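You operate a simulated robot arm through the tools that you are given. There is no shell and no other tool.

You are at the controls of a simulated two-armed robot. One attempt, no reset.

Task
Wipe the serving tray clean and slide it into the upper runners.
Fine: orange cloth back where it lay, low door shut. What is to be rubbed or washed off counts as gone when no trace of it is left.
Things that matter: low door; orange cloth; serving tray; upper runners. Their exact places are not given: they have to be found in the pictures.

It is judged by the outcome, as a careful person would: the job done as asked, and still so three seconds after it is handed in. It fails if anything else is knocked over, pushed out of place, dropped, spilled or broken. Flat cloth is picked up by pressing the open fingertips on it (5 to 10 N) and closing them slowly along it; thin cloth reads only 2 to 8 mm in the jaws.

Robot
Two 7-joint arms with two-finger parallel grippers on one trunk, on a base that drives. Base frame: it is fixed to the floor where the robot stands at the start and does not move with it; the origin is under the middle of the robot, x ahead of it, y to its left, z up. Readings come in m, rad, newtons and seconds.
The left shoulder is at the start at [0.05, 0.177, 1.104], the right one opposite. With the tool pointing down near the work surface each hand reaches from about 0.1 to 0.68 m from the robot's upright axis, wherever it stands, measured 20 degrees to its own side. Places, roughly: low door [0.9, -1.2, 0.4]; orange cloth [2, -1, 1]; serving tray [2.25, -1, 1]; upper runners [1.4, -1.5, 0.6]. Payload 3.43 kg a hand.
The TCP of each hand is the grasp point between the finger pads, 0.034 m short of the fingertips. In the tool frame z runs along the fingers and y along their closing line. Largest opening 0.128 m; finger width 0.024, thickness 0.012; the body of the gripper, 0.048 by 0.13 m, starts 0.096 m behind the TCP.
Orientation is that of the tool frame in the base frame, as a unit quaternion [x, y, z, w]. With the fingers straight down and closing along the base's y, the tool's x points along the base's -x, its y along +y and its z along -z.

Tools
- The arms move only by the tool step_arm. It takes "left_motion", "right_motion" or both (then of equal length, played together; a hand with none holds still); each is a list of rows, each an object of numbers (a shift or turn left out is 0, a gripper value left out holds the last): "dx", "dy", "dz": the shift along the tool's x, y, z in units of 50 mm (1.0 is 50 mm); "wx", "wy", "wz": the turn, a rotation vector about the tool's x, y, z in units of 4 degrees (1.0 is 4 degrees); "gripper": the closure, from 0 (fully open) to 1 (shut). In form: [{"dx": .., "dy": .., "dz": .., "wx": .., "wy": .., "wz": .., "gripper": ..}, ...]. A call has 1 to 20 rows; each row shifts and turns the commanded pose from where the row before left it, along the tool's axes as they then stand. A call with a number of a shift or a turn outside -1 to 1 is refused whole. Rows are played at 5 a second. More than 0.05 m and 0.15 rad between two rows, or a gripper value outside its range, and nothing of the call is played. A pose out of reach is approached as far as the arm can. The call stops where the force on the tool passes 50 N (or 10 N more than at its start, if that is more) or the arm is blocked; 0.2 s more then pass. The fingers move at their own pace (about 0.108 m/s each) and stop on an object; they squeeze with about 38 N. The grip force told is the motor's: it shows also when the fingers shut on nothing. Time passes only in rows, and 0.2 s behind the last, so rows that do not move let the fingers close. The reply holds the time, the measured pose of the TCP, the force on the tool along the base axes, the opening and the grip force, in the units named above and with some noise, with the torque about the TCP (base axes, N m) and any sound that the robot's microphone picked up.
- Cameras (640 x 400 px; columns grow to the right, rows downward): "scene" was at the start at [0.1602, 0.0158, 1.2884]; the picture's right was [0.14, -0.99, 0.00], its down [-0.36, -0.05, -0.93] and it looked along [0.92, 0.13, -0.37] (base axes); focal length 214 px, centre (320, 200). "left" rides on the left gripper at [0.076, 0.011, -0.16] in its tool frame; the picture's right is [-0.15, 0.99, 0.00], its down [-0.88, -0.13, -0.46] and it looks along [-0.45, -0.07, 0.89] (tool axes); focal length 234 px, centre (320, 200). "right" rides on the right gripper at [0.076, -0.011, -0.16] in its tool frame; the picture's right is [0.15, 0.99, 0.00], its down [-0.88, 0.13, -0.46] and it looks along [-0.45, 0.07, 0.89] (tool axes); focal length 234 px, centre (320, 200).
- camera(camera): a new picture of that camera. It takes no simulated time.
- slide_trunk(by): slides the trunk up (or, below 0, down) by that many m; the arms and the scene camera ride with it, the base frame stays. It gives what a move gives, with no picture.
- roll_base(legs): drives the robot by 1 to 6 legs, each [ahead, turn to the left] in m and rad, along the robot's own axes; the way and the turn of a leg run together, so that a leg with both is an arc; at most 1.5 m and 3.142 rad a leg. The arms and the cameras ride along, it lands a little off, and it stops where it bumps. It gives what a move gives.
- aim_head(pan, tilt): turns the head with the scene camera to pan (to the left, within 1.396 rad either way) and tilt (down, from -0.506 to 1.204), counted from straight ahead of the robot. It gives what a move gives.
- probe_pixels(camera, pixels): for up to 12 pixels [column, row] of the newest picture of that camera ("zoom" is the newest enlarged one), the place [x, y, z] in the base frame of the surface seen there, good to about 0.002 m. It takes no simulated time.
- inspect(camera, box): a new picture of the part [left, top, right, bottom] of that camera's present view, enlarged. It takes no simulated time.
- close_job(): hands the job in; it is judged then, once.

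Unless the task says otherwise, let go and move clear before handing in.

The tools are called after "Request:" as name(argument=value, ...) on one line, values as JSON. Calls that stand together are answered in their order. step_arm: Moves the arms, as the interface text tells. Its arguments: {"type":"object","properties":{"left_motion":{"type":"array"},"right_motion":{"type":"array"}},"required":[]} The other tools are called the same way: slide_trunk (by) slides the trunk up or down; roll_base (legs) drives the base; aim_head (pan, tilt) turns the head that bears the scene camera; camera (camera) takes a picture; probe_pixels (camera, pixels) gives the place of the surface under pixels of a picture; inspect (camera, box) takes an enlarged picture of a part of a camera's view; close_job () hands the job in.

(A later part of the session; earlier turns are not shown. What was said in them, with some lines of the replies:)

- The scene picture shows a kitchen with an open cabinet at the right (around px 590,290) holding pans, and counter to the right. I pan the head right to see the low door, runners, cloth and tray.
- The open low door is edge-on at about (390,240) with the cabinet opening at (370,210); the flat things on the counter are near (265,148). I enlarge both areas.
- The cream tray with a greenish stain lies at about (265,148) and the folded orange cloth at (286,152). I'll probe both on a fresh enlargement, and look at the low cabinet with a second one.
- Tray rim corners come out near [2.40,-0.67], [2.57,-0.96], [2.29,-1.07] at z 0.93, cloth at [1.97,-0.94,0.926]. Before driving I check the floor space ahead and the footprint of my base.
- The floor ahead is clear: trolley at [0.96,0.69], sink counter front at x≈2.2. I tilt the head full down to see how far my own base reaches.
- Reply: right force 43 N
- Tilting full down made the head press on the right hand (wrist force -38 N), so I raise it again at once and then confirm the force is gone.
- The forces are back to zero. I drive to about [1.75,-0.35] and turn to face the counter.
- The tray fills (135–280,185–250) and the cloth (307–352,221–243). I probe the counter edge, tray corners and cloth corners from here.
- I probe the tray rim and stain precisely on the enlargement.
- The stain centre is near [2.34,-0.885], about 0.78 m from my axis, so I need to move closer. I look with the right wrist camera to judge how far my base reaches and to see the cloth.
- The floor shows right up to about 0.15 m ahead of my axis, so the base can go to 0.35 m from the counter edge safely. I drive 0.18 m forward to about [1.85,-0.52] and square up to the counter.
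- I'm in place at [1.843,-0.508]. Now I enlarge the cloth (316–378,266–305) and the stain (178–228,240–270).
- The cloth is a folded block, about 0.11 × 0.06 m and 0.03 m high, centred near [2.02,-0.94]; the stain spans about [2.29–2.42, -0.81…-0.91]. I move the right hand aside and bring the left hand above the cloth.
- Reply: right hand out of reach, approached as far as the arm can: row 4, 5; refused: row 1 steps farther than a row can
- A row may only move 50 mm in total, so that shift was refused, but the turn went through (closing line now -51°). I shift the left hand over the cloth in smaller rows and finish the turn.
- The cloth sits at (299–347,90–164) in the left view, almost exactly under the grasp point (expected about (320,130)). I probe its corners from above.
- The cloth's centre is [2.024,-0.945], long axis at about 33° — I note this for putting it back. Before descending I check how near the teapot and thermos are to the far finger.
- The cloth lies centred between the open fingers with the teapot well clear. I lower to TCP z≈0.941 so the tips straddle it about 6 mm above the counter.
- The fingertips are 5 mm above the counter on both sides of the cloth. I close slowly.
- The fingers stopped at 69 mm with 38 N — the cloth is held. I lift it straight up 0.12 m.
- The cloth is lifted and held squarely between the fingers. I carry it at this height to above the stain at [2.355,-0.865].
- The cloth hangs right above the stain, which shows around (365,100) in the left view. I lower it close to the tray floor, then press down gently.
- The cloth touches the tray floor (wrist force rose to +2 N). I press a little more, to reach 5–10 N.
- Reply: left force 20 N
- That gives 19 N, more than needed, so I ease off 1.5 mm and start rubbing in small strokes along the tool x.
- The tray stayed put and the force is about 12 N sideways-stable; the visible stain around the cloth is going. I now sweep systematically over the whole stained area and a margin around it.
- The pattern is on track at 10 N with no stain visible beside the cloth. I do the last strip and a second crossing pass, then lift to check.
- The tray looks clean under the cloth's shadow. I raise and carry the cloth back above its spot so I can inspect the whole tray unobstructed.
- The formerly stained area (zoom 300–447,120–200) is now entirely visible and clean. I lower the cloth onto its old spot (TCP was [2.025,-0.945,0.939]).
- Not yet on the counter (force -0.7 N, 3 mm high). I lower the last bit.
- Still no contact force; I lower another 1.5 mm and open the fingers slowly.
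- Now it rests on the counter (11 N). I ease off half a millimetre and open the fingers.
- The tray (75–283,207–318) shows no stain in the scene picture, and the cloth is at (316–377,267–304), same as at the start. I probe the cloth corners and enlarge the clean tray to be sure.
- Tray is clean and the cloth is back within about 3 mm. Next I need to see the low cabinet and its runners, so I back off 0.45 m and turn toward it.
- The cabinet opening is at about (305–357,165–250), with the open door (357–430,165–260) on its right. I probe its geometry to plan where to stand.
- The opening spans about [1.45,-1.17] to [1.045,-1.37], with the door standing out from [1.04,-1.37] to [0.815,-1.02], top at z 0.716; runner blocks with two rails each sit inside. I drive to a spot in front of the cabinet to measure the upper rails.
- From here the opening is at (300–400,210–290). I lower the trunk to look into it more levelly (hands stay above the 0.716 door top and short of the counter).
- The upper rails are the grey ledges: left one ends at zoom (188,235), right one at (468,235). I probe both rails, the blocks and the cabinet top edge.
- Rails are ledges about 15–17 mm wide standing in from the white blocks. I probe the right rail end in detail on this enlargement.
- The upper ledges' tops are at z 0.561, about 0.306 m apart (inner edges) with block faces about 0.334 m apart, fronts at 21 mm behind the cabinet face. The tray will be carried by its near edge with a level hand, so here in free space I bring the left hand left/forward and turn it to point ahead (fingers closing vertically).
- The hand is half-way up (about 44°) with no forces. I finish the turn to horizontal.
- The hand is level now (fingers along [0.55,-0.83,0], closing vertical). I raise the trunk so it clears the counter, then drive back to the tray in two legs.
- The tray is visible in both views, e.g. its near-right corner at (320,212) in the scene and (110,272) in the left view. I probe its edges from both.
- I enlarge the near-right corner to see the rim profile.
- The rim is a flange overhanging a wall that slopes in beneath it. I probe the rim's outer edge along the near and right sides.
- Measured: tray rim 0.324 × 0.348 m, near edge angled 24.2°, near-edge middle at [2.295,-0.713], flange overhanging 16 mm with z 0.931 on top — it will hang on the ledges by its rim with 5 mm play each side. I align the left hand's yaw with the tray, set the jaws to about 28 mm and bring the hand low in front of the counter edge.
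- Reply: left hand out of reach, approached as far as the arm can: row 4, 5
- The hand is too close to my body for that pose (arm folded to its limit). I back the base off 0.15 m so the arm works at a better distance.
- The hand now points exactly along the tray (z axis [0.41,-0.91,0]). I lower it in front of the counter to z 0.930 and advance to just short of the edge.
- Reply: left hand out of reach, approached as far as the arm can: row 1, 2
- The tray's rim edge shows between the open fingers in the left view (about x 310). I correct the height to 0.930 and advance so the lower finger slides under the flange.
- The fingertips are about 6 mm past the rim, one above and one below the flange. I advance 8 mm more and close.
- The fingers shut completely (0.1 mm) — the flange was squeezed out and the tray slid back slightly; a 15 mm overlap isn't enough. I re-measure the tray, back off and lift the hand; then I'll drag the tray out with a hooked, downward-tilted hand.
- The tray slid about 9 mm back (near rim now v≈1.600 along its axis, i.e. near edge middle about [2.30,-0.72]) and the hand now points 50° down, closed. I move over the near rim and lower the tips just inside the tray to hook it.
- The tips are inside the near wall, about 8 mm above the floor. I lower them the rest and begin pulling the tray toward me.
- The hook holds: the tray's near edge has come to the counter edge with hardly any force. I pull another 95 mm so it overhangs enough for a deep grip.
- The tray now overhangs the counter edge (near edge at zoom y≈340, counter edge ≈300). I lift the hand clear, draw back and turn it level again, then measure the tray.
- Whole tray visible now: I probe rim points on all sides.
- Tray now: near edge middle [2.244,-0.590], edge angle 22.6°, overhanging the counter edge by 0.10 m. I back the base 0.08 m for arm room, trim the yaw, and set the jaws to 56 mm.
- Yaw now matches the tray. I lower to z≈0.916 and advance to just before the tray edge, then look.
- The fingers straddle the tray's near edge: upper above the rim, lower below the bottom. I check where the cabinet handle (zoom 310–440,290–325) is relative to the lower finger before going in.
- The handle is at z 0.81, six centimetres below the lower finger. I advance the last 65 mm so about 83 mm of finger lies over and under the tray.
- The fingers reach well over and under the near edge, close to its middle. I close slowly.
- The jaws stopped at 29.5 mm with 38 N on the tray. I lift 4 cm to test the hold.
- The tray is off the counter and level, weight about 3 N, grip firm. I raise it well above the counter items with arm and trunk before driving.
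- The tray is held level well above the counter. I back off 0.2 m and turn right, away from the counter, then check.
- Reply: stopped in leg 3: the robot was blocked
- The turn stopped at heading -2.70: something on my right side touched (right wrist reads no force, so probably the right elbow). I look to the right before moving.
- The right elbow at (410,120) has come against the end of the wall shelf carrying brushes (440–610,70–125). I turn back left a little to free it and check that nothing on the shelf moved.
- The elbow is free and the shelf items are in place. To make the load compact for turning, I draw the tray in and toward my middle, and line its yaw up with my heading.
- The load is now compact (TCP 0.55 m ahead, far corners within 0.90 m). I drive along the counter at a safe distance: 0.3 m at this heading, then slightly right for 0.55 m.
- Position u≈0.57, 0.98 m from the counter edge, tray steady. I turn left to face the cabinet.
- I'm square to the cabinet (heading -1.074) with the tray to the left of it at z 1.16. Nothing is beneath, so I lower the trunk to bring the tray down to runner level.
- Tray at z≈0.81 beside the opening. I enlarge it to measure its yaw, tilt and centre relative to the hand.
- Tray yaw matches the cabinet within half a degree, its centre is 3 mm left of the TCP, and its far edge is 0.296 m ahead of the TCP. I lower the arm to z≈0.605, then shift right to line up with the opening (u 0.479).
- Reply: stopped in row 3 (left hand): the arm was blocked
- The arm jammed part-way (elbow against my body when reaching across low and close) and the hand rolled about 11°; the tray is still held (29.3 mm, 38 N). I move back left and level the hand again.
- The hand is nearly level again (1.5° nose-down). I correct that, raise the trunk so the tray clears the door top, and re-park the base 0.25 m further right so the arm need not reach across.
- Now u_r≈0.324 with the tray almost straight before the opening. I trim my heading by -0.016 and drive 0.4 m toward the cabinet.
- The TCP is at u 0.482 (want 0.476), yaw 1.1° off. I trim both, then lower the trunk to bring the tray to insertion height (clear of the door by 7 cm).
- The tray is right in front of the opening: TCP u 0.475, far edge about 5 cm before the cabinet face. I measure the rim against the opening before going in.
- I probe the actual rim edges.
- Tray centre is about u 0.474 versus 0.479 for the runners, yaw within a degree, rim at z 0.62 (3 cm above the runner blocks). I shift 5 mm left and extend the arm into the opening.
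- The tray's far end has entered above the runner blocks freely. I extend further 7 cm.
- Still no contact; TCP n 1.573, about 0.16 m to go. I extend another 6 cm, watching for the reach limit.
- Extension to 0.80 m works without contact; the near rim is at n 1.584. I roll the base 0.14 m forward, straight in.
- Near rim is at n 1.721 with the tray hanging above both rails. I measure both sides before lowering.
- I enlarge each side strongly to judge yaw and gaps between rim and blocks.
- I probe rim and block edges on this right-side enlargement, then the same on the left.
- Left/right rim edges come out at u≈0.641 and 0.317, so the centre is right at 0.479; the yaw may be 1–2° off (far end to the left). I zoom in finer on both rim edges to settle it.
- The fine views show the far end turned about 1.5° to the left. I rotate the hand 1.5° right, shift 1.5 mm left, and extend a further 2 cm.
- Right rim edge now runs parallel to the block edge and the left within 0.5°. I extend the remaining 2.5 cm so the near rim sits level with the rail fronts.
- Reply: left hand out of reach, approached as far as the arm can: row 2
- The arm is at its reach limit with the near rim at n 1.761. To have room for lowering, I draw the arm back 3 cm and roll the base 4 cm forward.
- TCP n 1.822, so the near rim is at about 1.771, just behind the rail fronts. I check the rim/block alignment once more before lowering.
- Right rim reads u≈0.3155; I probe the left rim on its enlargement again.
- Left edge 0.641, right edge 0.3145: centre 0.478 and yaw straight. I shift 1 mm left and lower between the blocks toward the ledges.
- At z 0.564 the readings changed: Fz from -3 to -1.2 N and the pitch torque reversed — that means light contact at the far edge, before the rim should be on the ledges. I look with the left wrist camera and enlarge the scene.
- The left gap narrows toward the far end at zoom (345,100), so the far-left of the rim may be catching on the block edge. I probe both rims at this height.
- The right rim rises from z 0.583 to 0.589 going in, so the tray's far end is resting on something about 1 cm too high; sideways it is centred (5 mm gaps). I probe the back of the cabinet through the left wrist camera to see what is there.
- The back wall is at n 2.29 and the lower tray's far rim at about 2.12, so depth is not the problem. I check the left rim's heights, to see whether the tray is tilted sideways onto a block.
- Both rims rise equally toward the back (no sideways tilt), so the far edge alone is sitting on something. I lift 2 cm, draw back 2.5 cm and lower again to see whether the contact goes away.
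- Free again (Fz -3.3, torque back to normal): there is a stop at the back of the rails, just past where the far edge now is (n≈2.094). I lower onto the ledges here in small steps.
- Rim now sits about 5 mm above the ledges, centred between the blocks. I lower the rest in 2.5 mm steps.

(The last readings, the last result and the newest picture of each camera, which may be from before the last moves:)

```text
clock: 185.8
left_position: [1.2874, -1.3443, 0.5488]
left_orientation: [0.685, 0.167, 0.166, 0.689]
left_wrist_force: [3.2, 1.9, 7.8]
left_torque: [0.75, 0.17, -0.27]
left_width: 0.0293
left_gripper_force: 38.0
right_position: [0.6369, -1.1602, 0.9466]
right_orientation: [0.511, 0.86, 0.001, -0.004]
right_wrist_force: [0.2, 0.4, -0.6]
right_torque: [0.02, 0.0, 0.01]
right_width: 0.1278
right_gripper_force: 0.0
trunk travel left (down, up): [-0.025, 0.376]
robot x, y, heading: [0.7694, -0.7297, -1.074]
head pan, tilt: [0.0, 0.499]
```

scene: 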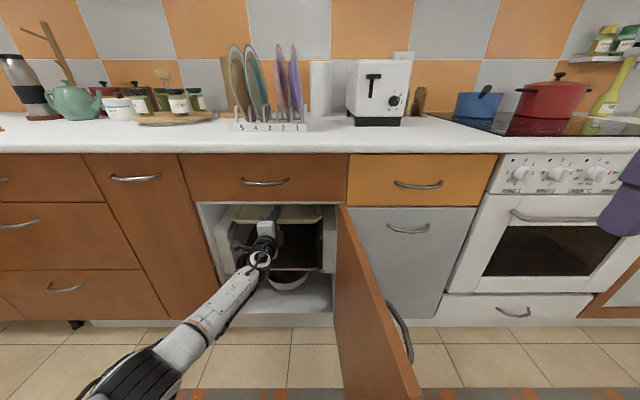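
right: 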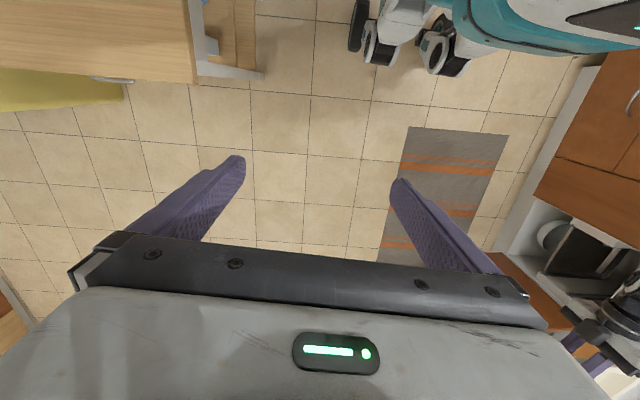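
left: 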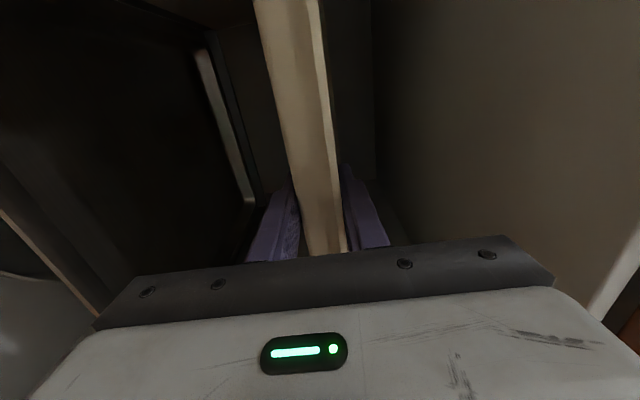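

Contact: Fz rose to +8 N, so the rim rests on the ledges. I ease up 1.5 mm, open the jaws moderately and look.

Request:
step_arm(left_motion=[{"dy": 0.03}, {"gripper": 0.7}, {"gripper": 0.6}, {"gripper": 0.53}, {}])

Request:
inspect(camera="scene", box=[190, 175, 350, 285])

```text
clock: 187.0
left_position: [1.2874, -1.344, 0.547]
left_orientation: [0.686, 0.167, 0.165, 0.688]
left_wrist_force: [0.7, -0.3, 0.6]
left_torque: [0.01, 0.0, 0.0]
left_width: 0.0602
left_gripper_force: 0.1
right_position: [0.6368, -1.1615, 0.946]
right_orientation: [0.511, 0.859, 0.001, -0.005]
right_wrist_force: [-0.4, -0.3, 0.2]
right_torque: [-0.05, 0.0, 0.0]
right_width: 0.1281
right_gripper_force: 0.1
trunk travel left (down, up): [-0.025, 0.376]
robot x, y, heading: [0.7682, -0.7321, -1.069]
head pan, tilt: [0.0, 0.499]
```

```text
3.64 times, centred on (270, 230) of scene
```

zoom: 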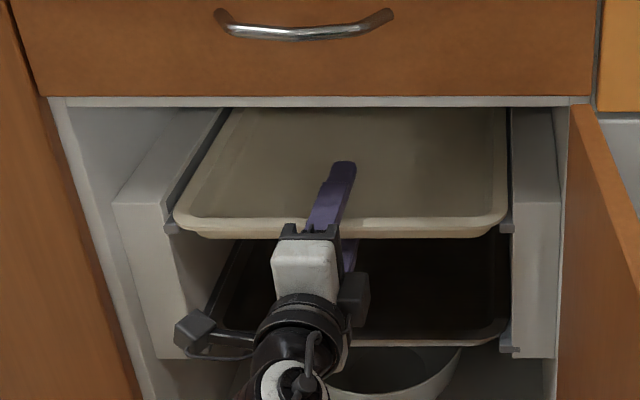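

The tray stays up on the rails with the jaws open and no force on the hand. I check that it lies flat and within the rails.

Request:
probe_pixels(camera="zoom", pixels=[[499, 200], [500, 160], [500, 125], [186, 205], [208, 165], [232, 122], [230, 226], [420, 227], [172, 227], [507, 227], [300, 228], [470, 226]])

```text
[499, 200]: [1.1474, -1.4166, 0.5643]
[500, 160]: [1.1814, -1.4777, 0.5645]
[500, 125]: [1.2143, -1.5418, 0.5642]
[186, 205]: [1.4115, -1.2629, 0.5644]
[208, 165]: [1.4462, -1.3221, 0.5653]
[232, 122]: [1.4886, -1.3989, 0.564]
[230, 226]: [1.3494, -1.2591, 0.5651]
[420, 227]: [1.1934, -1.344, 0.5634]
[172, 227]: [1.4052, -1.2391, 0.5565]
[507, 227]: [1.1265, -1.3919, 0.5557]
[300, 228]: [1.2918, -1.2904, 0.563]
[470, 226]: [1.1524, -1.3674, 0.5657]
```

The rim lies flat at z 0.564–0.565 on both ledges; near rim at n 1.752, about 1 cm inside the cabinet face. I withdraw the hand, close the fingers and nudge the tray in another centimetre.

Request:
step_arm(left_motion=[{"dz": -0.6}, {"dz": -0.6}, {"dz": -0.6}, {"dz": -0.5}, {}])

Request:
step_arm(left_motion=[{"gripper": 0.8}, {"gripper": 1.0}, {"dy": 0.18}, {}])

Request:
inspect(camera="scene", box=[190, 175, 350, 285])

```text
clock: 188.2
left_position: [1.2328, -1.2433, 0.5486]
left_orientation: [0.688, 0.165, 0.165, 0.687]
left_wrist_force: [-0.1, -0.2, -0.5]
left_torque: [0.02, -0.05, 0.01]
left_width: 0.0604
left_gripper_force: 0.1
right_position: [0.6368, -1.1619, 0.9465]
right_orientation: [0.511, 0.86, 0.002, -0.005]
right_wrist_force: [0.2, 0.1, -0.4]
right_torque: [0.0, -0.03, -0.02]
right_width: 0.1281
right_gripper_force: 0.0
trunk travel left (down, up): [-0.025, 0.376]
robot x, y, heading: [0.7702, -0.7345, -1.07]
head pan, tilt: [0.0, 0.499]
```

```text
clock: 189.2
left_position: [1.2329, -1.2429, 0.5568]
left_orientation: [0.687, 0.166, 0.165, 0.687]
left_wrist_force: [-0.5, -0.6, 0.5]
left_torque: [0.0, -0.02, -0.01]
left_width: 0.0
left_gripper_force: 32.9
right_position: [0.6374, -1.1614, 0.9461]
right_orientation: [0.512, 0.859, 0.001, -0.004]
right_wrist_force: [-0.9, -0.8, -0.4]
right_torque: [0.0, -0.01, -0.01]
right_width: 0.1282
right_gripper_force: 0.0
trunk travel left (down, up): [-0.025, 0.376]
robot x, y, heading: [0.7753, -0.732, -1.07]
head pan, tilt: [0.0, 0.499]
```

```text
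3.64 times, centred on (270, 230) of scene
```

zoom: 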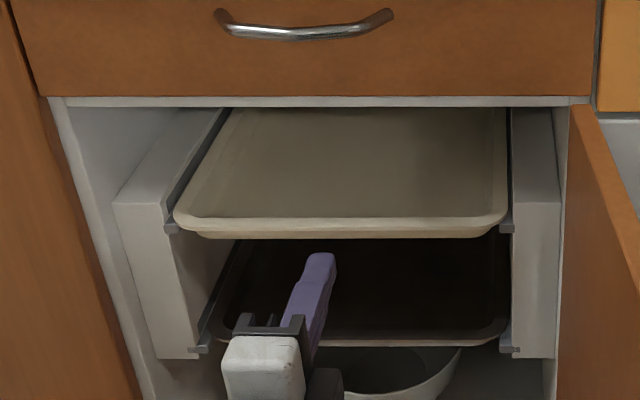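

The tray sits nicely on the upper rails. I advance the closed fingers to the near rim and push gently, watching the force.

Request:
step_arm(left_motion=[{"dz": 0.3}, {"dz": 0.3}, {"dz": 0.1}, {"dz": 0.08}, {}])

Request:
step_arm(left_motion=[{"dz": 0.08}, {"dz": 0.08}, {}])

Request:
inspect(camera="scene", box=[190, 175, 350, 285])

```text
clock: 190.4
left_position: [1.2524, -1.2778, 0.557]
left_orientation: [0.688, 0.166, 0.165, 0.687]
left_wrist_force: [-0.8, 1.0, 0.5]
left_torque: [0.05, -0.01, 0.03]
left_width: 0.0001
left_gripper_force: 33.0
right_position: [0.6362, -1.1612, 0.9455]
right_orientation: [0.511, 0.86, 0.001, -0.004]
right_wrist_force: [0.2, -0.3, 0.2]
right_torque: [0.01, -0.03, 0.03]
right_width: 0.1279
right_gripper_force: 0.1
trunk travel left (down, up): [-0.025, 0.376]
robot x, y, heading: [0.7722, -0.7319, -1.071]
head pan, tilt: [0.0, 0.499]
```

```text
clock: 191.2
left_position: [1.2549, -1.2843, 0.5578]
left_orientation: [0.688, 0.167, 0.165, 0.687]
left_wrist_force: [-0.1, 0.6, 0.0]
left_torque: [-0.02, -0.05, 0.06]
left_width: 0.0
left_gripper_force: 32.6
right_position: [0.6373, -1.1616, 0.946]
right_orientation: [0.511, 0.859, 0.0, -0.004]
right_wrist_force: [0.5, -0.9, 0.6]
right_torque: [-0.02, -0.01, -0.01]
right_width: 0.128
right_gripper_force: 0.1
trunk travel left (down, up): [-0.025, 0.376]
robot x, y, heading: [0.7713, -0.7325, -1.069]
head pan, tilt: [0.0, 0.499]
```

```text
3.64 times, centred on (270, 230) of scene
```

zoom: 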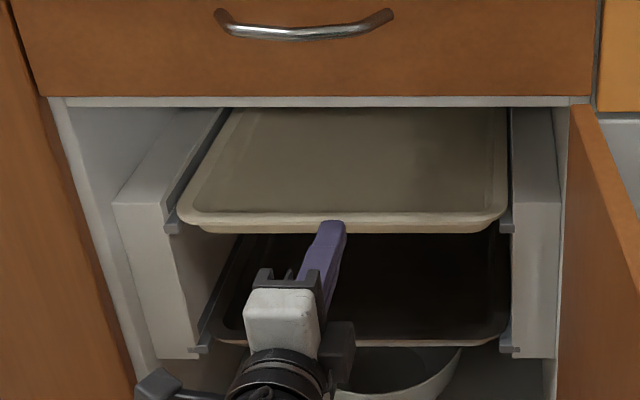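

The tray moved in smoothly; near rim now about n 1.764. I push in small 4 mm steps until it meets the back stop.

Request:
step_arm(left_motion=[{"dz": 0.08}, {}])

Request:
step_arm(left_motion=[{"dz": 0.08}, {}])

```text
clock: 191.8
left_position: [1.2584, -1.288, 0.5564]
left_orientation: [0.687, 0.165, 0.166, 0.688]
left_wrist_force: [-0.5, 0.4, 0.4]
left_torque: [0.02, 0.01, 0.05]
left_width: 0.0
left_gripper_force: 33.2
right_position: [0.6378, -1.1623, 0.9463]
right_orientation: [0.512, 0.859, 0.002, -0.005]
right_wrist_force: [0.1, -0.2, 0.1]
right_torque: [-0.02, 0.03, -0.02]
right_width: 0.1281
right_gripper_force: 0.0
trunk travel left (down, up): [-0.025, 0.376]
robot x, y, heading: [0.7689, -0.7329, -1.074]
head pan, tilt: [0.0, 0.499]
```

```text
clock: 192.4
left_position: [1.2595, -1.2913, 0.556]
left_orientation: [0.688, 0.166, 0.166, 0.687]
left_wrist_force: [-5.2, 6.4, 1.1]
left_torque: [-0.03, -0.04, 0.03]
left_width: 0.0002
left_gripper_force: 33.0
right_position: [0.6368, -1.1617, 0.9465]
right_orientation: [0.511, 0.859, 0.001, -0.004]
right_wrist_force: [0.4, 0.0, -0.2]
right_torque: [-0.01, -0.02, 0.0]
right_width: 0.1281
right_gripper_force: 0.1
trunk travel left (down, up): [-0.025, 0.376]
robot x, y, heading: [0.7746, -0.7314, -1.073]
head pan, tilt: [0.0, 0.499]
```

A resistance of about 8 N: the tray has met its back stop (near rim at n≈1.772, same as the lower tray). I withdraw the hand and inspect.

Request:
step_arm(left_motion=[{"dz": -0.6}, {"dz": -0.8}, {"dz": -0.9}, {"dz": -0.9}, {"dz": -0.9}, {}])

Request:
camera(camera="scene")

Request:
inspect(camera="scene", box=[190, 175, 350, 285])

Request:
probe_pixels(camera="zoom", pixels=[[499, 195], [500, 150], [190, 200], [225, 135], [250, 217], [420, 218], [330, 218], [330, 130]])

```text
clock: 193.8
left_position: [1.1671, -1.1112, 0.5746]
left_orientation: [0.679, 0.165, 0.169, 0.696]
left_wrist_force: [-0.3, 0.4, 0.3]
left_torque: [0.0, 0.02, -0.02]
left_width: 0.0001
left_gripper_force: 33.1
right_position: [0.634, -1.1625, 0.9471]
right_orientation: [0.511, 0.859, 0.003, -0.002]
right_wrist_force: [0.4, 0.5, 0.5]
right_torque: [-0.03, -0.01, 0.03]
right_width: 0.1281
right_gripper_force: 0.1
trunk travel left (down, up): [-0.025, 0.376]
robot x, y, heading: [0.7744, -0.7326, -1.076]
head pan, tilt: [0.0, 0.499]
```

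```text
taken
```

scene: 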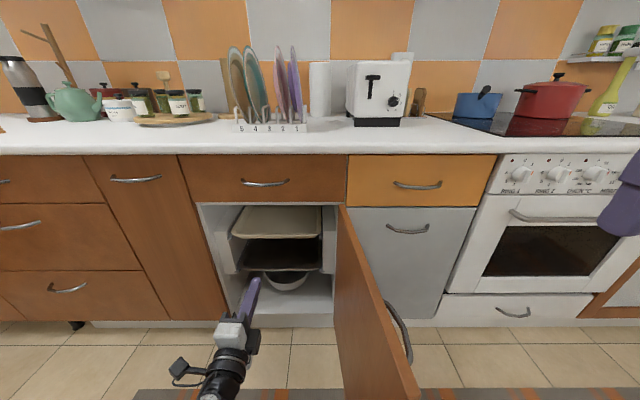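

```text
3.64 times, centred on (270, 230) of scene
```

zoom: 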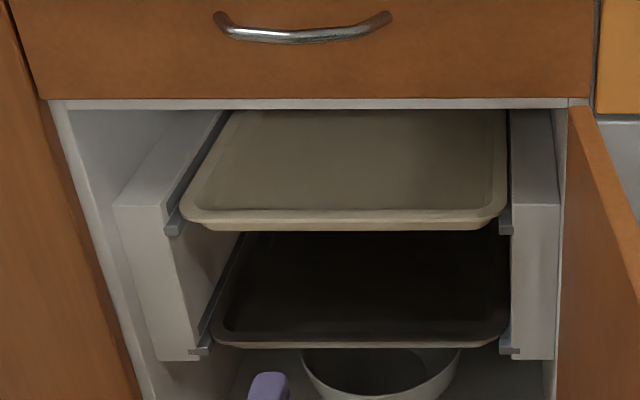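

```text
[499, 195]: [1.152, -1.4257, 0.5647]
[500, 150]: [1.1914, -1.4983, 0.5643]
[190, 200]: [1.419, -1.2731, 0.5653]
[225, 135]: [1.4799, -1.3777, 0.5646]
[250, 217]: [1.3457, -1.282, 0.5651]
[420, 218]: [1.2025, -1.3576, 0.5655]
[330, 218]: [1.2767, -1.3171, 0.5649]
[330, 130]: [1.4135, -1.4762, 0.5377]
```

The tray is flat in the upper runners (rim z 0.565 all around, in to the stop). Next the low door: it must swing left, so I back off 0.28 m to give it room and look at it.

Request:
roll_base(legs=[[-0.28, 0]])

Request:
aim_head(pan=-0.3, tilt=0.6)

Request:
camera(camera="scene")

```text
clock: 195.7
left_position: [1.0336, -0.8738, 0.5751]
left_orientation: [0.677, 0.165, 0.168, 0.698]
left_wrist_force: [0.4, 1.1, 0.6]
left_torque: [-0.01, 0.01, -0.02]
left_width: 0.0002
left_gripper_force: 33.0
right_position: [0.5032, -0.9205, 0.9466]
right_orientation: [0.512, 0.859, 0.003, -0.002]
right_wrist_force: [0.4, -0.1, 0.4]
right_torque: [0.0, 0.02, -0.01]
right_width: 0.1281
right_gripper_force: 0.0
trunk travel left (down, up): [-0.025, 0.376]
robot x, y, heading: [0.6478, -0.4932, -1.073]
head pan, tilt: [0.0, 0.499]
```

```text
clock: 196.5
left_position: [1.0361, -0.8718, 0.5779]
left_orientation: [0.674, 0.165, 0.168, 0.7]
left_wrist_force: [0.3, 0.4, 0.5]
left_torque: [-0.02, 0.0, -0.02]
left_width: 0.0002
left_gripper_force: 32.8
right_position: [0.5038, -0.9203, 0.9474]
right_orientation: [0.512, 0.859, 0.002, -0.002]
right_wrist_force: [-0.5, -0.1, -0.2]
right_torque: [-0.02, 0.0, 0.01]
right_width: 0.1282
right_gripper_force: 0.1
trunk travel left (down, up): [-0.025, 0.376]
robot x, y, heading: [0.6426, -0.4934, -1.077]
head pan, tilt: [-0.3, 0.6]
```

```text
taken
```

scene: 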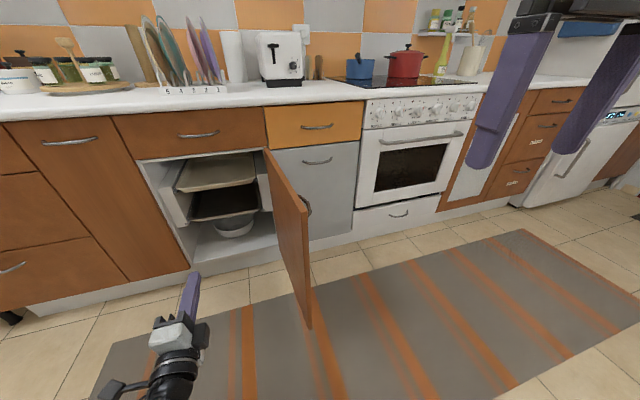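

The door stands edge-on at (265–312,150–328) with its handle at (306,205). I probe its edges and handle, and check the left arm is steady.

Request:
inspect(camera="scene", box=[230, 130, 350, 340])

Request:
probe_pixels(camera="scene", pixels=[[268, 152], [290, 185], [305, 208], [308, 250], [309, 320], [308, 205], [285, 260], [275, 210]])

Request:
step_arm(left_motion=[{"dz": 0.3}, {}])

```text
1.90 times, centred on (290, 235) of scene
```

zoom: 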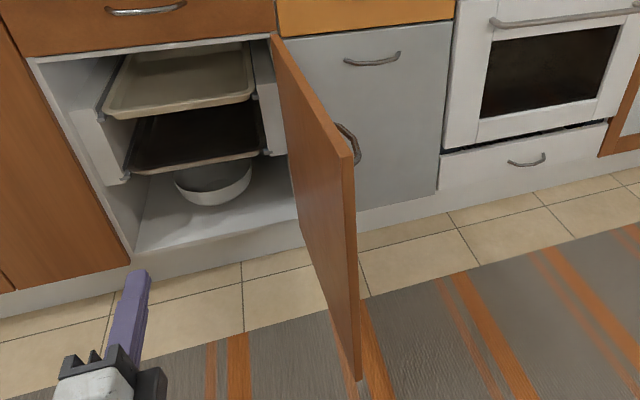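

```text
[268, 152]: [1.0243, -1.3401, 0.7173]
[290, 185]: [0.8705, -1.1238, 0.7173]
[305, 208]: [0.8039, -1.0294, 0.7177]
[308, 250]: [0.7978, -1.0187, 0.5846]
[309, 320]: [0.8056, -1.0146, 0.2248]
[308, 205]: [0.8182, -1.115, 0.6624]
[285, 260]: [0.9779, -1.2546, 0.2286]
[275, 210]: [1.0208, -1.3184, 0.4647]
```

```text
clock: 197.1
left_position: [1.0436, -0.8849, 0.5805]
left_orientation: [0.674, 0.165, 0.17, 0.7]
left_wrist_force: [0.4, -1.2, -0.4]
left_torque: [-0.01, 0.0, -0.01]
left_width: 0.0
left_gripper_force: 33.2
right_position: [0.5026, -0.9191, 0.9465]
right_orientation: [0.512, 0.859, 0.001, -0.001]
right_wrist_force: [0.8, -0.8, -0.6]
right_torque: [0.05, 0.01, 0.0]
right_width: 0.1281
right_gripper_force: 0.1
trunk travel left (down, up): [-0.025, 0.376]
robot x, y, heading: [0.6421, -0.4947, -1.074]
head pan, tilt: [-0.3, 0.6]
```

The door's free end is at u 0.21, n 1.29, with its outer face on the right and the handle at z≈0.66. I close the right hand, bring it forward on the right side of the door and lower it below handle height.

Request:
step_arm(right_motion=[{"gripper": 1.0, "dx": -0.88, "dy": 0.15}, {"dx": -0.88, "dy": 0.15}, {"dx": -0.88, "dy": 0.15}, {"dx": -0.88, "dy": 0.15}, {"dx": -0.88, "dy": 0.15}, {"dx": -0.88, "dy": 0.15}, {"dx": -0.9}, {}])

Request:
camera(camera="scene")

```text
clock: 198.9
left_position: [1.0434, -0.8847, 0.5817]
left_orientation: [0.673, 0.164, 0.169, 0.701]
left_wrist_force: [-0.3, 0.1, 0.5]
left_torque: [-0.01, 0.0, -0.01]
left_width: 0.0001
left_gripper_force: 32.8
right_position: [0.6634, -1.1235, 0.9287]
right_orientation: [0.513, 0.859, 0.0, -0.001]
right_wrist_force: [0.1, -0.3, 0.0]
right_torque: [0.01, 0.02, 0.01]
right_width: 0.0001
right_gripper_force: 33.4
right hand out of reach, approached as far as the arm can: row 6, 7
trunk travel left (down, up): [-0.025, 0.376]
robot x, y, heading: [0.6424, -0.4921, -1.071]
head pan, tilt: [-0.3, 0.6]
```

```text
taken
```

scene: 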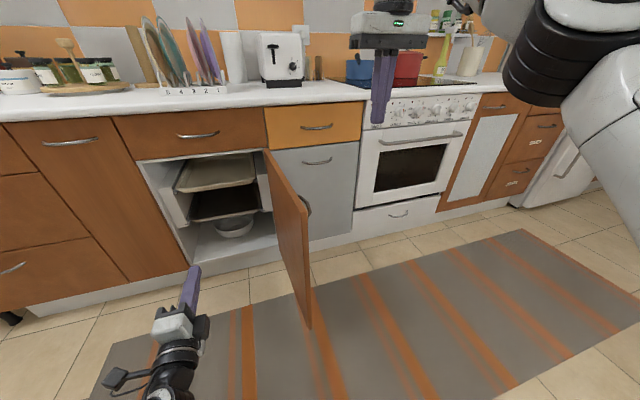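

The right hand is at u 0.04, n 1.30, right of the door. I lower it to z≈0.5.

Request:
step_arm(right_motion=[{"dz": 0.95}, {"dz": 0.95}, {"dz": 0.95}, {"dz": 0.95}, {"dz": 0.95}, {"dz": 0.95}, {"dz": 0.95}, {"dz": 0.95}, {"dz": 0.95}, {}])

Request:
camera(camera="scene")

Request:
camera(camera="right")

```text
clock: 201.1
left_position: [1.0438, -0.8855, 0.5819]
left_orientation: [0.672, 0.166, 0.169, 0.702]
left_wrist_force: [0.4, 0.4, 1.0]
left_torque: [0.02, 0.01, -0.01]
left_width: 0.0
left_gripper_force: 33.1
right_position: [0.6634, -1.1234, 0.4997]
right_orientation: [0.512, 0.859, 0.002, -0.003]
right_wrist_force: [-0.3, -0.1, -0.1]
right_torque: [0.02, 0.02, 0.03]
right_width: 0.0
right_gripper_force: 33.3
trunk travel left (down, up): [-0.025, 0.376]
robot x, y, heading: [0.643, -0.4923, -1.069]
head pan, tilt: [-0.3, 0.6]
```

```text
taken
```

scene: 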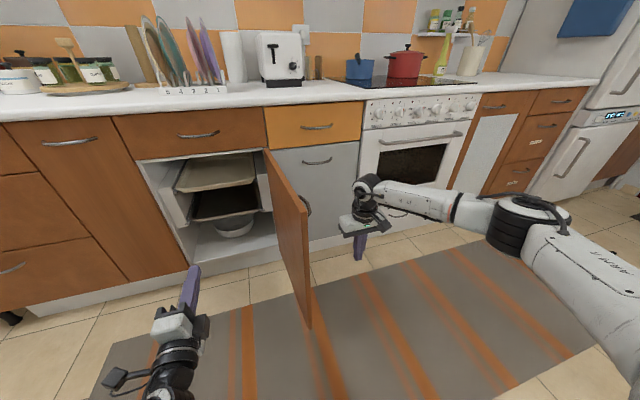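

```text
taken
```

right: 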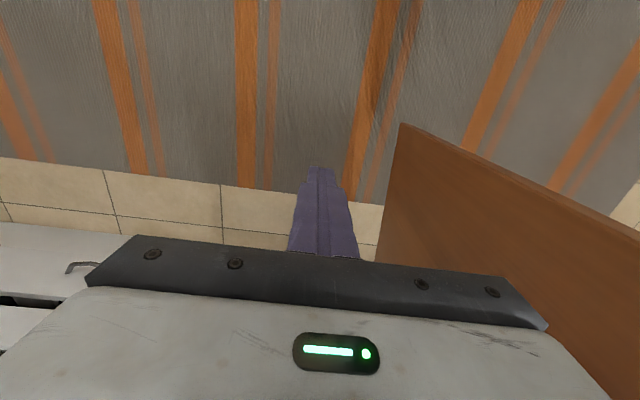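

The right hand is in place beside the door (u 0.04, n 1.30, z 0.50). Pushing with the hand and turning the base left will swing the door; to stay below its handle (z 0.66) I lower the hand another 12 cm and move it 3 cm further in.

Request:
step_arm(right_motion=[{"dz": 0.8}, {"dz": 0.8}, {"dz": 0.8}, {"dx": -0.6}, {}])

Request:
camera(camera="right")

```text
clock: 202.3
left_position: [1.0432, -0.8862, 0.5817]
left_orientation: [0.673, 0.164, 0.168, 0.701]
left_wrist_force: [0.4, -0.3, -0.5]
left_torque: [0.02, -0.01, 0.04]
left_width: 0.0
left_gripper_force: 32.8
right_position: [0.6792, -1.1495, 0.3801]
right_orientation: [0.512, 0.859, 0.002, -0.003]
right_wrist_force: [-0.6, -0.3, -1.8]
right_torque: [0.01, 0.01, 0.0]
right_width: 0.0
right_gripper_force: 33.1
trunk travel left (down, up): [-0.025, 0.376]
robot x, y, heading: [0.6431, -0.4911, -1.071]
head pan, tilt: [-0.3, 0.6]
```

```text
taken
```

right: 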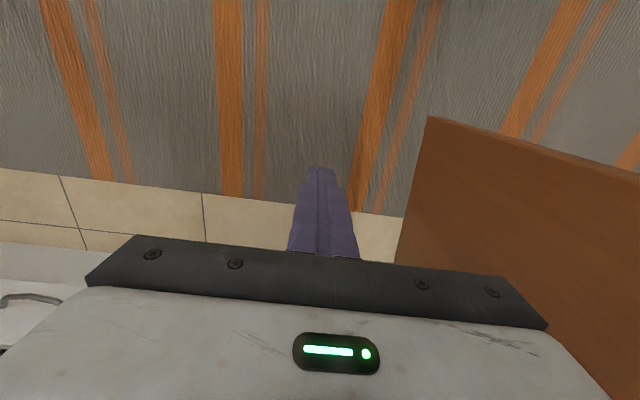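

Now at u 0.043, n 1.335, z 0.38. I push left slowly with the arm until it meets the door.

Request:
step_arm(right_motion=[{"dy": 0.4}, {"dy": 0.4}, {"dy": 0.4}, {"dy": 0.4}, {"dy": 0.4}, {}])

Request:
camera(camera="scene")

```text
clock: 203.7
left_position: [1.0438, -0.8859, 0.5812]
left_orientation: [0.673, 0.164, 0.169, 0.701]
left_wrist_force: [1.0, 0.5, 0.0]
left_torque: [0.0, -0.02, 0.02]
left_width: 0.0
left_gripper_force: 33.2
right_position: [0.7663, -1.0993, 0.381]
right_orientation: [0.512, 0.859, 0.001, -0.002]
right_wrist_force: [0.5, -0.1, 0.5]
right_torque: [-0.04, 0.0, 0.0]
right_width: 0.0
right_gripper_force: 32.9
trunk travel left (down, up): [-0.025, 0.376]
robot x, y, heading: [0.6433, -0.49, -1.07]
head pan, tilt: [-0.3, 0.6]
```

```text
taken
```

scene: 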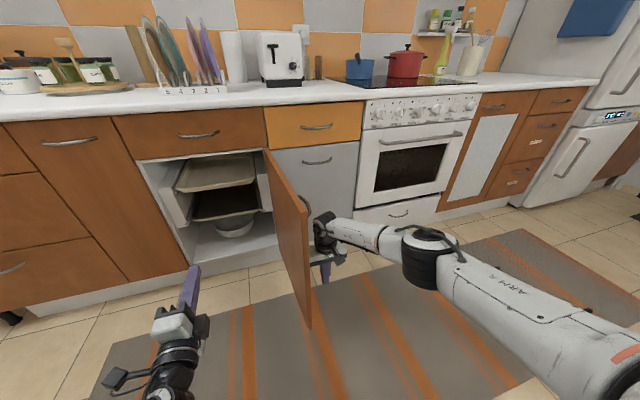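

Close to the door now (u 0.143) with no contact yet. I keep pushing left.

Request:
step_arm(right_motion=[{"dy": 0.3}, {"dy": 0.3}, {"dy": 0.3}, {"dy": 0.3}, {"dy": 0.3}, {}])

Request:
camera(camera="scene")

```text
clock: 205.1
left_position: [1.0427, -0.8856, 0.5816]
left_orientation: [0.671, 0.164, 0.17, 0.702]
left_wrist_force: [-0.2, -0.9, -0.4]
left_torque: [-0.03, 0.03, 0.01]
left_width: 0.0
left_gripper_force: 33.2
right_position: [0.8312, -1.0642, 0.38]
right_orientation: [0.512, 0.859, 0.001, -0.003]
right_wrist_force: [-0.2, -0.1, -0.4]
right_torque: [-0.03, 0.02, 0.0]
right_width: 0.0
right_gripper_force: 32.7
trunk travel left (down, up): [-0.025, 0.376]
robot x, y, heading: [0.6411, -0.4897, -1.071]
head pan, tilt: [-0.3, 0.6]
```

```text
taken
```

scene: 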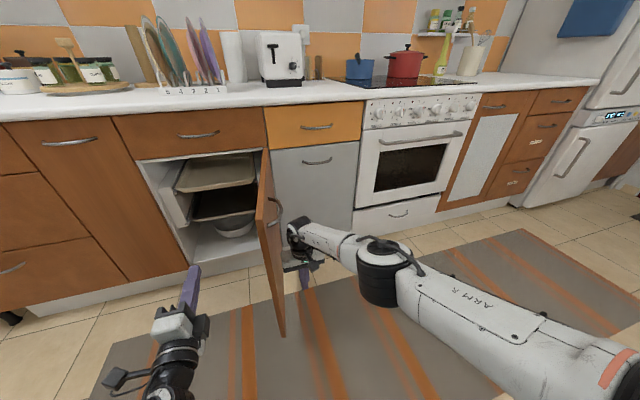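

The door follows the push (free end now at about (260–283,195–335)). I raise the left hand out of its path, then keep pushing.

Request:
step_arm(left_motion=[{"dy": 0.8}, {"dy": 0.8}, {"dy": 0.8}, {"dy": 0.8}, {"dy": 0.8}, {}])

Request:
step_arm(right_motion=[{"dy": 0.35, "dx": -0.1}, {"dy": 0.35, "dx": -0.1}, {"dy": 0.35, "dx": -0.1}, {"dy": 0.35, "dx": -0.1}, {"dy": 0.35}, {}])

Request:
camera(camera="scene")

```text
clock: 206.5
left_position: [1.0423, -0.8808, 0.7738]
left_orientation: [0.678, 0.165, 0.168, 0.697]
left_wrist_force: [-0.2, 0.8, 0.0]
left_torque: [0.03, 0.03, -0.01]
left_width: 0.0002
left_gripper_force: 33.3
right_position: [0.8312, -1.0653, 0.3796]
right_orientation: [0.512, 0.859, 0.001, -0.005]
right_wrist_force: [1.3, 0.6, -0.1]
right_torque: [0.01, -0.01, -0.01]
right_width: 0.0
right_gripper_force: 33.1
trunk travel left (down, up): [-0.025, 0.376]
robot x, y, heading: [0.6466, -0.4916, -1.07]
head pan, tilt: [-0.3, 0.6]
```

```text
clock: 207.9
left_position: [1.0436, -0.8815, 0.7726]
left_orientation: [0.678, 0.166, 0.167, 0.696]
left_wrist_force: [-0.2, 0.3, -0.3]
left_torque: [-0.02, -0.04, 0.01]
left_width: 0.0
left_gripper_force: 32.9
right_position: [0.8818, -1.016, 0.3833]
right_orientation: [0.512, 0.859, 0.001, -0.005]
right_wrist_force: [0.5, 0.2, -0.6]
right_torque: [0.0, -0.01, 0.0]
right_width: 0.0
right_gripper_force: 33.2
right hand out of reach, approached as far as the arm can: row 1, 2, 3, 4, 5
trunk travel left (down, up): [-0.025, 0.376]
robot x, y, heading: [0.6441, -0.4917, -1.074]
head pan, tilt: [-0.3, 0.6]
```

```text
taken
```

scene: 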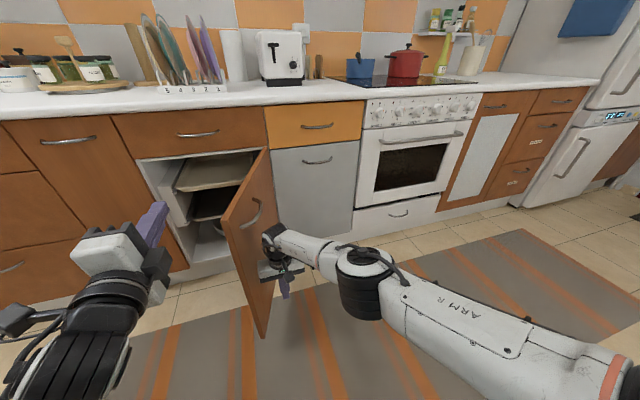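

The door is about 15–20° closed and the right arm is at its reach limit. Now I use the base: a gentle arc forward-left carries the hand along the door's swing.

Request:
roll_base(legs=[[0.1, 0.2]])

Request:
camera(camera="scene")

```text
clock: 209.1
left_position: [1.168, -0.8779, 0.7735]
left_orientation: [0.658, 0.233, 0.235, 0.677]
left_wrist_force: [0.6, -0.2, -0.4]
left_torque: [-0.02, 0.0, 0.0]
left_width: 0.0001
left_gripper_force: 33.2
right_position: [1.0365, -1.0415, 0.3854]
right_orientation: [0.426, 0.905, 0.0, -0.004]
right_wrist_force: [0.5, 0.5, -0.1]
right_torque: [-0.04, 0.01, 0.0]
right_width: 0.0
right_gripper_force: 32.8
trunk travel left (down, up): [-0.025, 0.376]
robot x, y, heading: [0.6999, -0.5749, -0.876]
head pan, tilt: [-0.3, 0.6]
```

```text
taken
```

scene: 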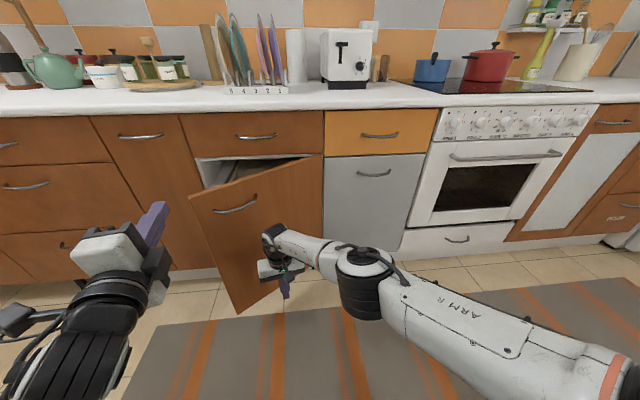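

The door has swung to roughly 45°. Another similar arc.

Request:
roll_base(legs=[[0.1, 0.18]])

Request:
camera(camera="scene")

```text
clock: 210.2
left_position: [1.2872, -0.8603, 0.7741]
left_orientation: [0.634, 0.29, 0.296, 0.653]
left_wrist_force: [0.4, 0.0, -0.8]
left_torque: [0.01, -0.03, -0.02]
left_width: 0.0
left_gripper_force: 33.5
right_position: [1.1862, -1.0457, 0.3849]
right_orientation: [0.341, 0.94, 0.0, -0.004]
right_wrist_force: [-0.3, 0.2, -0.4]
right_torque: [0.01, 0.03, 0.02]
right_width: 0.0
right_gripper_force: 32.8
trunk travel left (down, up): [-0.025, 0.376]
robot x, y, heading: [0.7746, -0.6439, -0.695]
head pan, tilt: [-0.3, 0.6]
```

```text
taken
```

scene: 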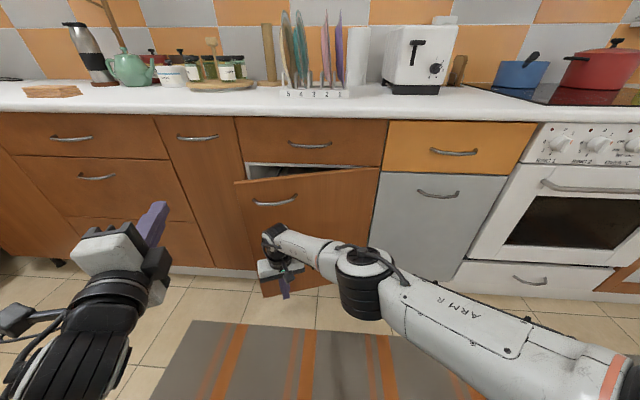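

The door is about 65–70° closed. I drive straight on to push it further.

Request:
roll_base(legs=[[0.1, 0]])

Request:
camera(camera="scene")

```text
clock: 211.4
left_position: [1.3601, -0.9212, 0.7726]
left_orientation: [0.633, 0.291, 0.296, 0.653]
left_wrist_force: [0.2, -0.1, 0.3]
left_torque: [0.0, -0.01, -0.03]
left_width: 0.0002
left_gripper_force: 33.0
right_position: [1.2617, -1.1065, 0.3848]
right_orientation: [0.34, 0.94, -0.001, -0.004]
right_wrist_force: [-0.2, -0.9, -0.4]
right_torque: [0.06, 0.01, 0.0]
right_width: 0.0001
right_gripper_force: 33.2
trunk travel left (down, up): [-0.025, 0.376]
robot x, y, heading: [0.8451, -0.7077, -0.689]
head pan, tilt: [-0.3, 0.6]
```

```text
taken
```

scene: 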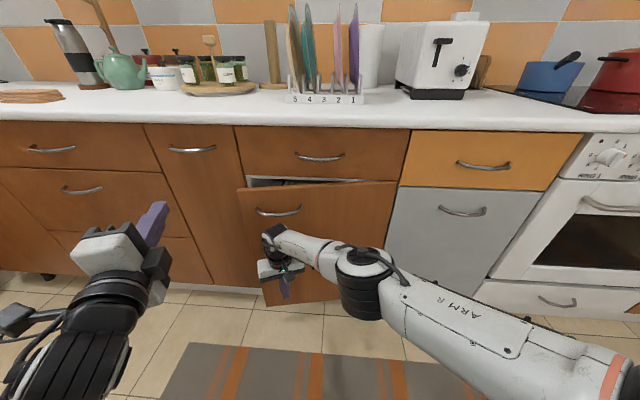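

Nearly there: the door's upper-left corner is still out a little at (245,190). I drive 8 cm further.

Request:
roll_base(legs=[[0.08, 0]])

Request:
camera(camera="scene")

Request:
inspect(camera="scene", box=[220, 140, 420, 310])

```text
clock: 212.4
left_position: [1.4239, -0.9725, 0.7729]
left_orientation: [0.633, 0.291, 0.296, 0.654]
left_wrist_force: [-0.3, -0.1, 0.4]
left_torque: [0.0, 0.01, 0.0]
left_width: 0.0
left_gripper_force: 33.1
right_position: [1.323, -1.1588, 0.3865]
right_orientation: [0.341, 0.94, -0.001, -0.004]
right_wrist_force: [0.4, -0.2, 0.0]
right_torque: [-0.01, 0.01, -0.03]
right_width: 0.0001
right_gripper_force: 32.7
trunk travel left (down, up): [-0.025, 0.376]
robot x, y, heading: [0.9055, -0.7594, -0.697]
head pan, tilt: [-0.3, 0.6]
```

```text
taken
```

scene: 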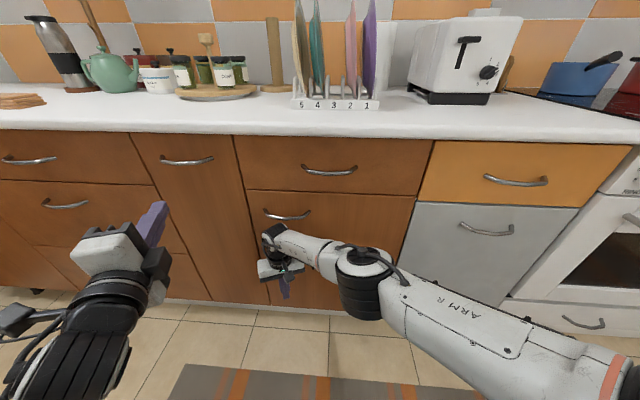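

```text
2.35 times, centred on (320, 225) of scene
```

zoom: 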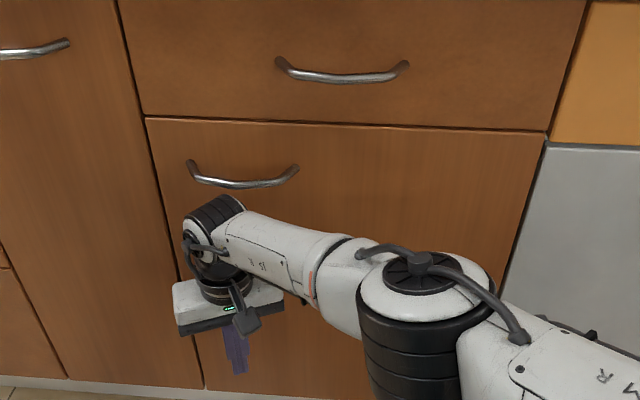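

The door looks shut, flush with its neighbours. I probe the door face, the drawer above and the cabinet beside it to compare planes.

Request:
probe_pixels(camera="zoom", pixels=[[165, 135], [330, 145], [530, 150], [165, 250], [200, 375], [330, 200], [160, 100], [350, 110], [560, 110], [130, 150], [145, 300], [570, 200]])

```text
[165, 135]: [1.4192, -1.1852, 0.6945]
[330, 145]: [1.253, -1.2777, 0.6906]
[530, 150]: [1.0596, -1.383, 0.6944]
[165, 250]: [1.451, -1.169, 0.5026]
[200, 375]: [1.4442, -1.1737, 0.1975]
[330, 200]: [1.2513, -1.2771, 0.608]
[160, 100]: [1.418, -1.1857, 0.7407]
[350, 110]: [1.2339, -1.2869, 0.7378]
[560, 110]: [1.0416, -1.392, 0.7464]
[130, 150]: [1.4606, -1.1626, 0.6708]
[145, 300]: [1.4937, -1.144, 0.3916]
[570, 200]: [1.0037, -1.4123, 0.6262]
```

All points of the door face lie at n 1.722–1.724, flush with the drawer and neighbour (1.722): the door is shut, and my hand is not pressing on it. I back away and verify it stays shut.

Request:
roll_base(legs=[[-0.35, 0], [0, -0.37]])

Request:
aim_head(pan=0.0, tilt=0.4)

Request:
camera(camera="scene")

```text
clock: 215.8
left_position: [1.0385, -0.9201, 0.774]
left_orientation: [0.676, 0.168, 0.169, 0.697]
left_wrist_force: [-0.2, -0.6, -0.4]
left_torque: [0.0, -0.04, 0.01]
left_width: 0.0
left_gripper_force: 33.2
right_position: [0.8774, -1.0572, 0.3851]
right_orientation: [0.51, 0.86, 0.001, -0.004]
right_wrist_force: [0.6, -0.7, -1.3]
right_torque: [0.04, -0.02, 0.03]
right_width: 0.0001
right_gripper_force: 32.9
trunk travel left (down, up): [-0.025, 0.376]
robot x, y, heading: [0.6375, -0.5347, -1.07]
head pan, tilt: [-0.3, 0.6]
```

```text
clock: 216.7
left_position: [1.0383, -0.9213, 0.7732]
left_orientation: [0.677, 0.169, 0.169, 0.696]
left_wrist_force: [-0.5, -0.2, 0.3]
left_torque: [0.01, -0.02, 0.0]
left_width: 0.0002
left_gripper_force: 32.8
right_position: [0.8775, -1.0565, 0.3844]
right_orientation: [0.51, 0.86, 0.001, -0.005]
right_wrist_force: [-0.4, 0.9, -0.2]
right_torque: [-0.02, 0.03, -0.02]
right_width: 0.0
right_gripper_force: 33.0
trunk travel left (down, up): [-0.025, 0.376]
robot x, y, heading: [0.6345, -0.5291, -1.065]
head pan, tilt: [0.0, 0.4]
```

```text
taken
```

scene: 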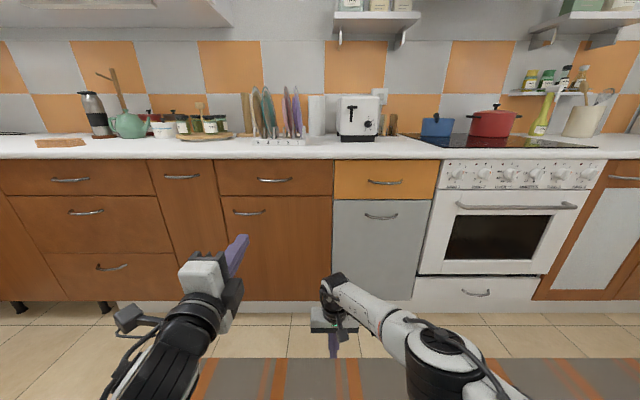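

The door stays shut. I take close looks at the door, the cloth and the counter items from here.

Request:
inspect(camera="scene", box=[200, 160, 360, 310])

Request:
probe_pixels(camera="scene", pixels=[[230, 205], [280, 205], [325, 205], [235, 280], [320, 290], [280, 180], [180, 220]])

Request:
inspect(camera="scene", box=[0, 80, 160, 180])

Request:
probe_pixels(camera="zoom", pixels=[[145, 245], [335, 237], [345, 255], [155, 262], [240, 247]])

```text
2.67 times, centred on (280, 235) of scene
```

zoom: 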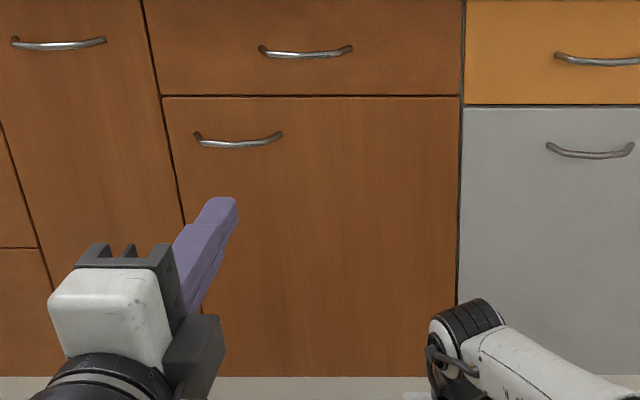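

```text
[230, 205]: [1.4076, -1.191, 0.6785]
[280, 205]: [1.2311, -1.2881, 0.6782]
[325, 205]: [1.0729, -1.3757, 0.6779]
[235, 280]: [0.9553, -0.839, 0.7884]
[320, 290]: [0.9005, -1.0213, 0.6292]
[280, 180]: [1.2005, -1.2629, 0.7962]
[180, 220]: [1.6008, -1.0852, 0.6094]
```

```text
4.00 times, centred on (80, 130) of scene
```

zoom: 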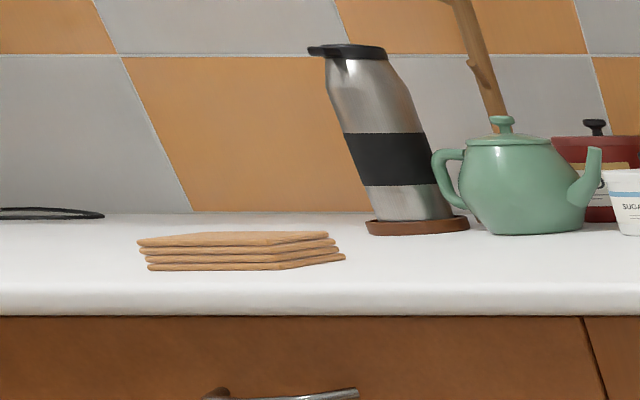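

```text
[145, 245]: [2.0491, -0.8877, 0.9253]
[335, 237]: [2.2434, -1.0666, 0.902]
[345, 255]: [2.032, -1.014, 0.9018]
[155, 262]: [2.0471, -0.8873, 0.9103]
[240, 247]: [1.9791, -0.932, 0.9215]
```

Door flush (n 1.722), cloth stack back at its place, counter items upright. For completeness I back off further, raise the trunk and look at the wall shelf my elbow touched earlier.

Request:
roll_base(legs=[[-0.3, 0], [0, 0.7]])

Request:
slide_trunk(by=0.25)

Request:
aim_head(pan=1.2, tilt=0.15)

Request:
camera(camera="scene")

```text
clock: 220.6
left_position: [1.0515, -0.3071, 0.7733]
left_orientation: [0.576, 0.393, 0.401, 0.595]
left_wrist_force: [-0.1, -0.7, 0.1]
left_torque: [0.01, 0.0, 0.04]
left_width: 0.0
left_gripper_force: 33.3
right_position: [1.0173, -0.5148, 0.385]
right_orientation: [0.179, 0.984, 0.0, -0.004]
right_wrist_force: [-0.3, -0.3, 0.5]
right_torque: [0.02, -0.04, 0.0]
right_width: 0.0
right_gripper_force: 32.4
trunk travel left (down, up): [-0.025, 0.376]
robot x, y, heading: [0.496, -0.2743, -0.357]
head pan, tilt: [0.0, 0.4]
```

```text
clock: 223.1
left_position: [1.0508, -0.3068, 1.0231]
left_orientation: [0.576, 0.393, 0.401, 0.595]
left_wrist_force: [0.7, -0.2, 0.0]
left_torque: [0.01, -0.01, -0.05]
left_width: 0.0001
left_gripper_force: 32.7
right_position: [1.0178, -0.5158, 0.6352]
right_orientation: [0.179, 0.984, -0.001, -0.004]
right_wrist_force: [0.0, -0.6, 0.4]
right_torque: [0.02, 0.0, -0.02]
right_width: 0.0001
right_gripper_force: 33.5
trunk travel left (down, up): [-0.275, 0.126]
robot x, y, heading: [0.4935, -0.2782, -0.358]
head pan, tilt: [0.0, 0.4]
```

```text
clock: 224.5
left_position: [1.0497, -0.3062, 1.0231]
left_orientation: [0.576, 0.393, 0.401, 0.594]
left_wrist_force: [-0.7, 0.2, 0.4]
left_torque: [-0.01, -0.01, -0.02]
left_width: 0.0
left_gripper_force: 32.9
right_position: [1.0167, -0.5155, 0.6355]
right_orientation: [0.178, 0.984, -0.001, -0.003]
right_wrist_force: [-0.1, -0.1, 0.7]
right_torque: [0.01, -0.01, -0.01]
right_width: 0.0
right_gripper_force: 32.8
trunk travel left (down, up): [-0.275, 0.126]
robot x, y, heading: [0.4947, -0.2758, -0.361]
head pan, tilt: [1.201, 0.15]
```

```text
taken
```

scene: 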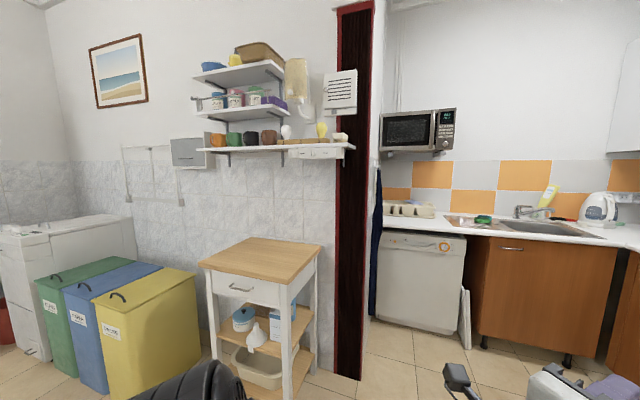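

The shelf (195–355,60–165) looks undisturbed; I enlarge it to be sure.

Request:
inspect(camera="scene", box=[180, 40, 370, 170])

```text
3.08 times, centred on (275, 105) of scene
```

zoom: 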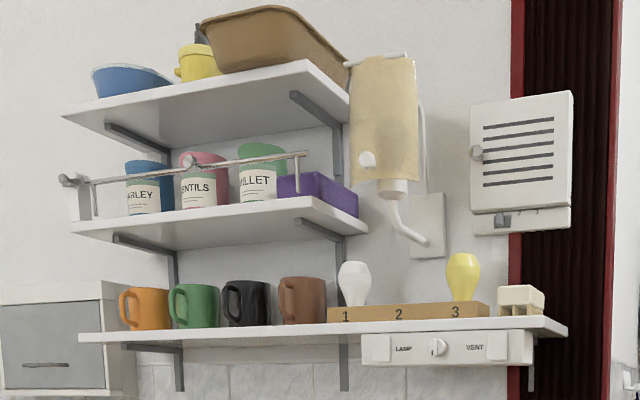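

The shelf's mugs, bulbs and boxes stand in order, no sounds were reported, the door is shut flush, the tray is in the upper runners, and the cloth is back. Both hands are clear, so I hand the job in.

Request:
close_job()

```text
The job is handed in.
```

The serving tray is wiped clean and sits in the upper runners. The cloth is back where it lay, and the low door is shut. I've handed the job in, and no result has come back yet.

- **Tray:** No trace of the stain showed when I looked over the whole tray before moving it. It lies level on both upper rails, pushed in until it met resistance at the back. I checked this just before shutting the door and couldn't see it afterwards.
- **Orange cloth:** It is back within about 3 mm of its original spot, still folded.
- **Low door:** The door face is flush with its neighbours to within about 2 mm, and it stayed shut when I backed away.

While I was carrying the tray, my right elbow bumped the end of the wall shelf opposite the counter. I freed it at once, and no sound was picked up. A later close look showed nothing fallen or out of order, but I had no full view of that shelf from before the bump to compare with.
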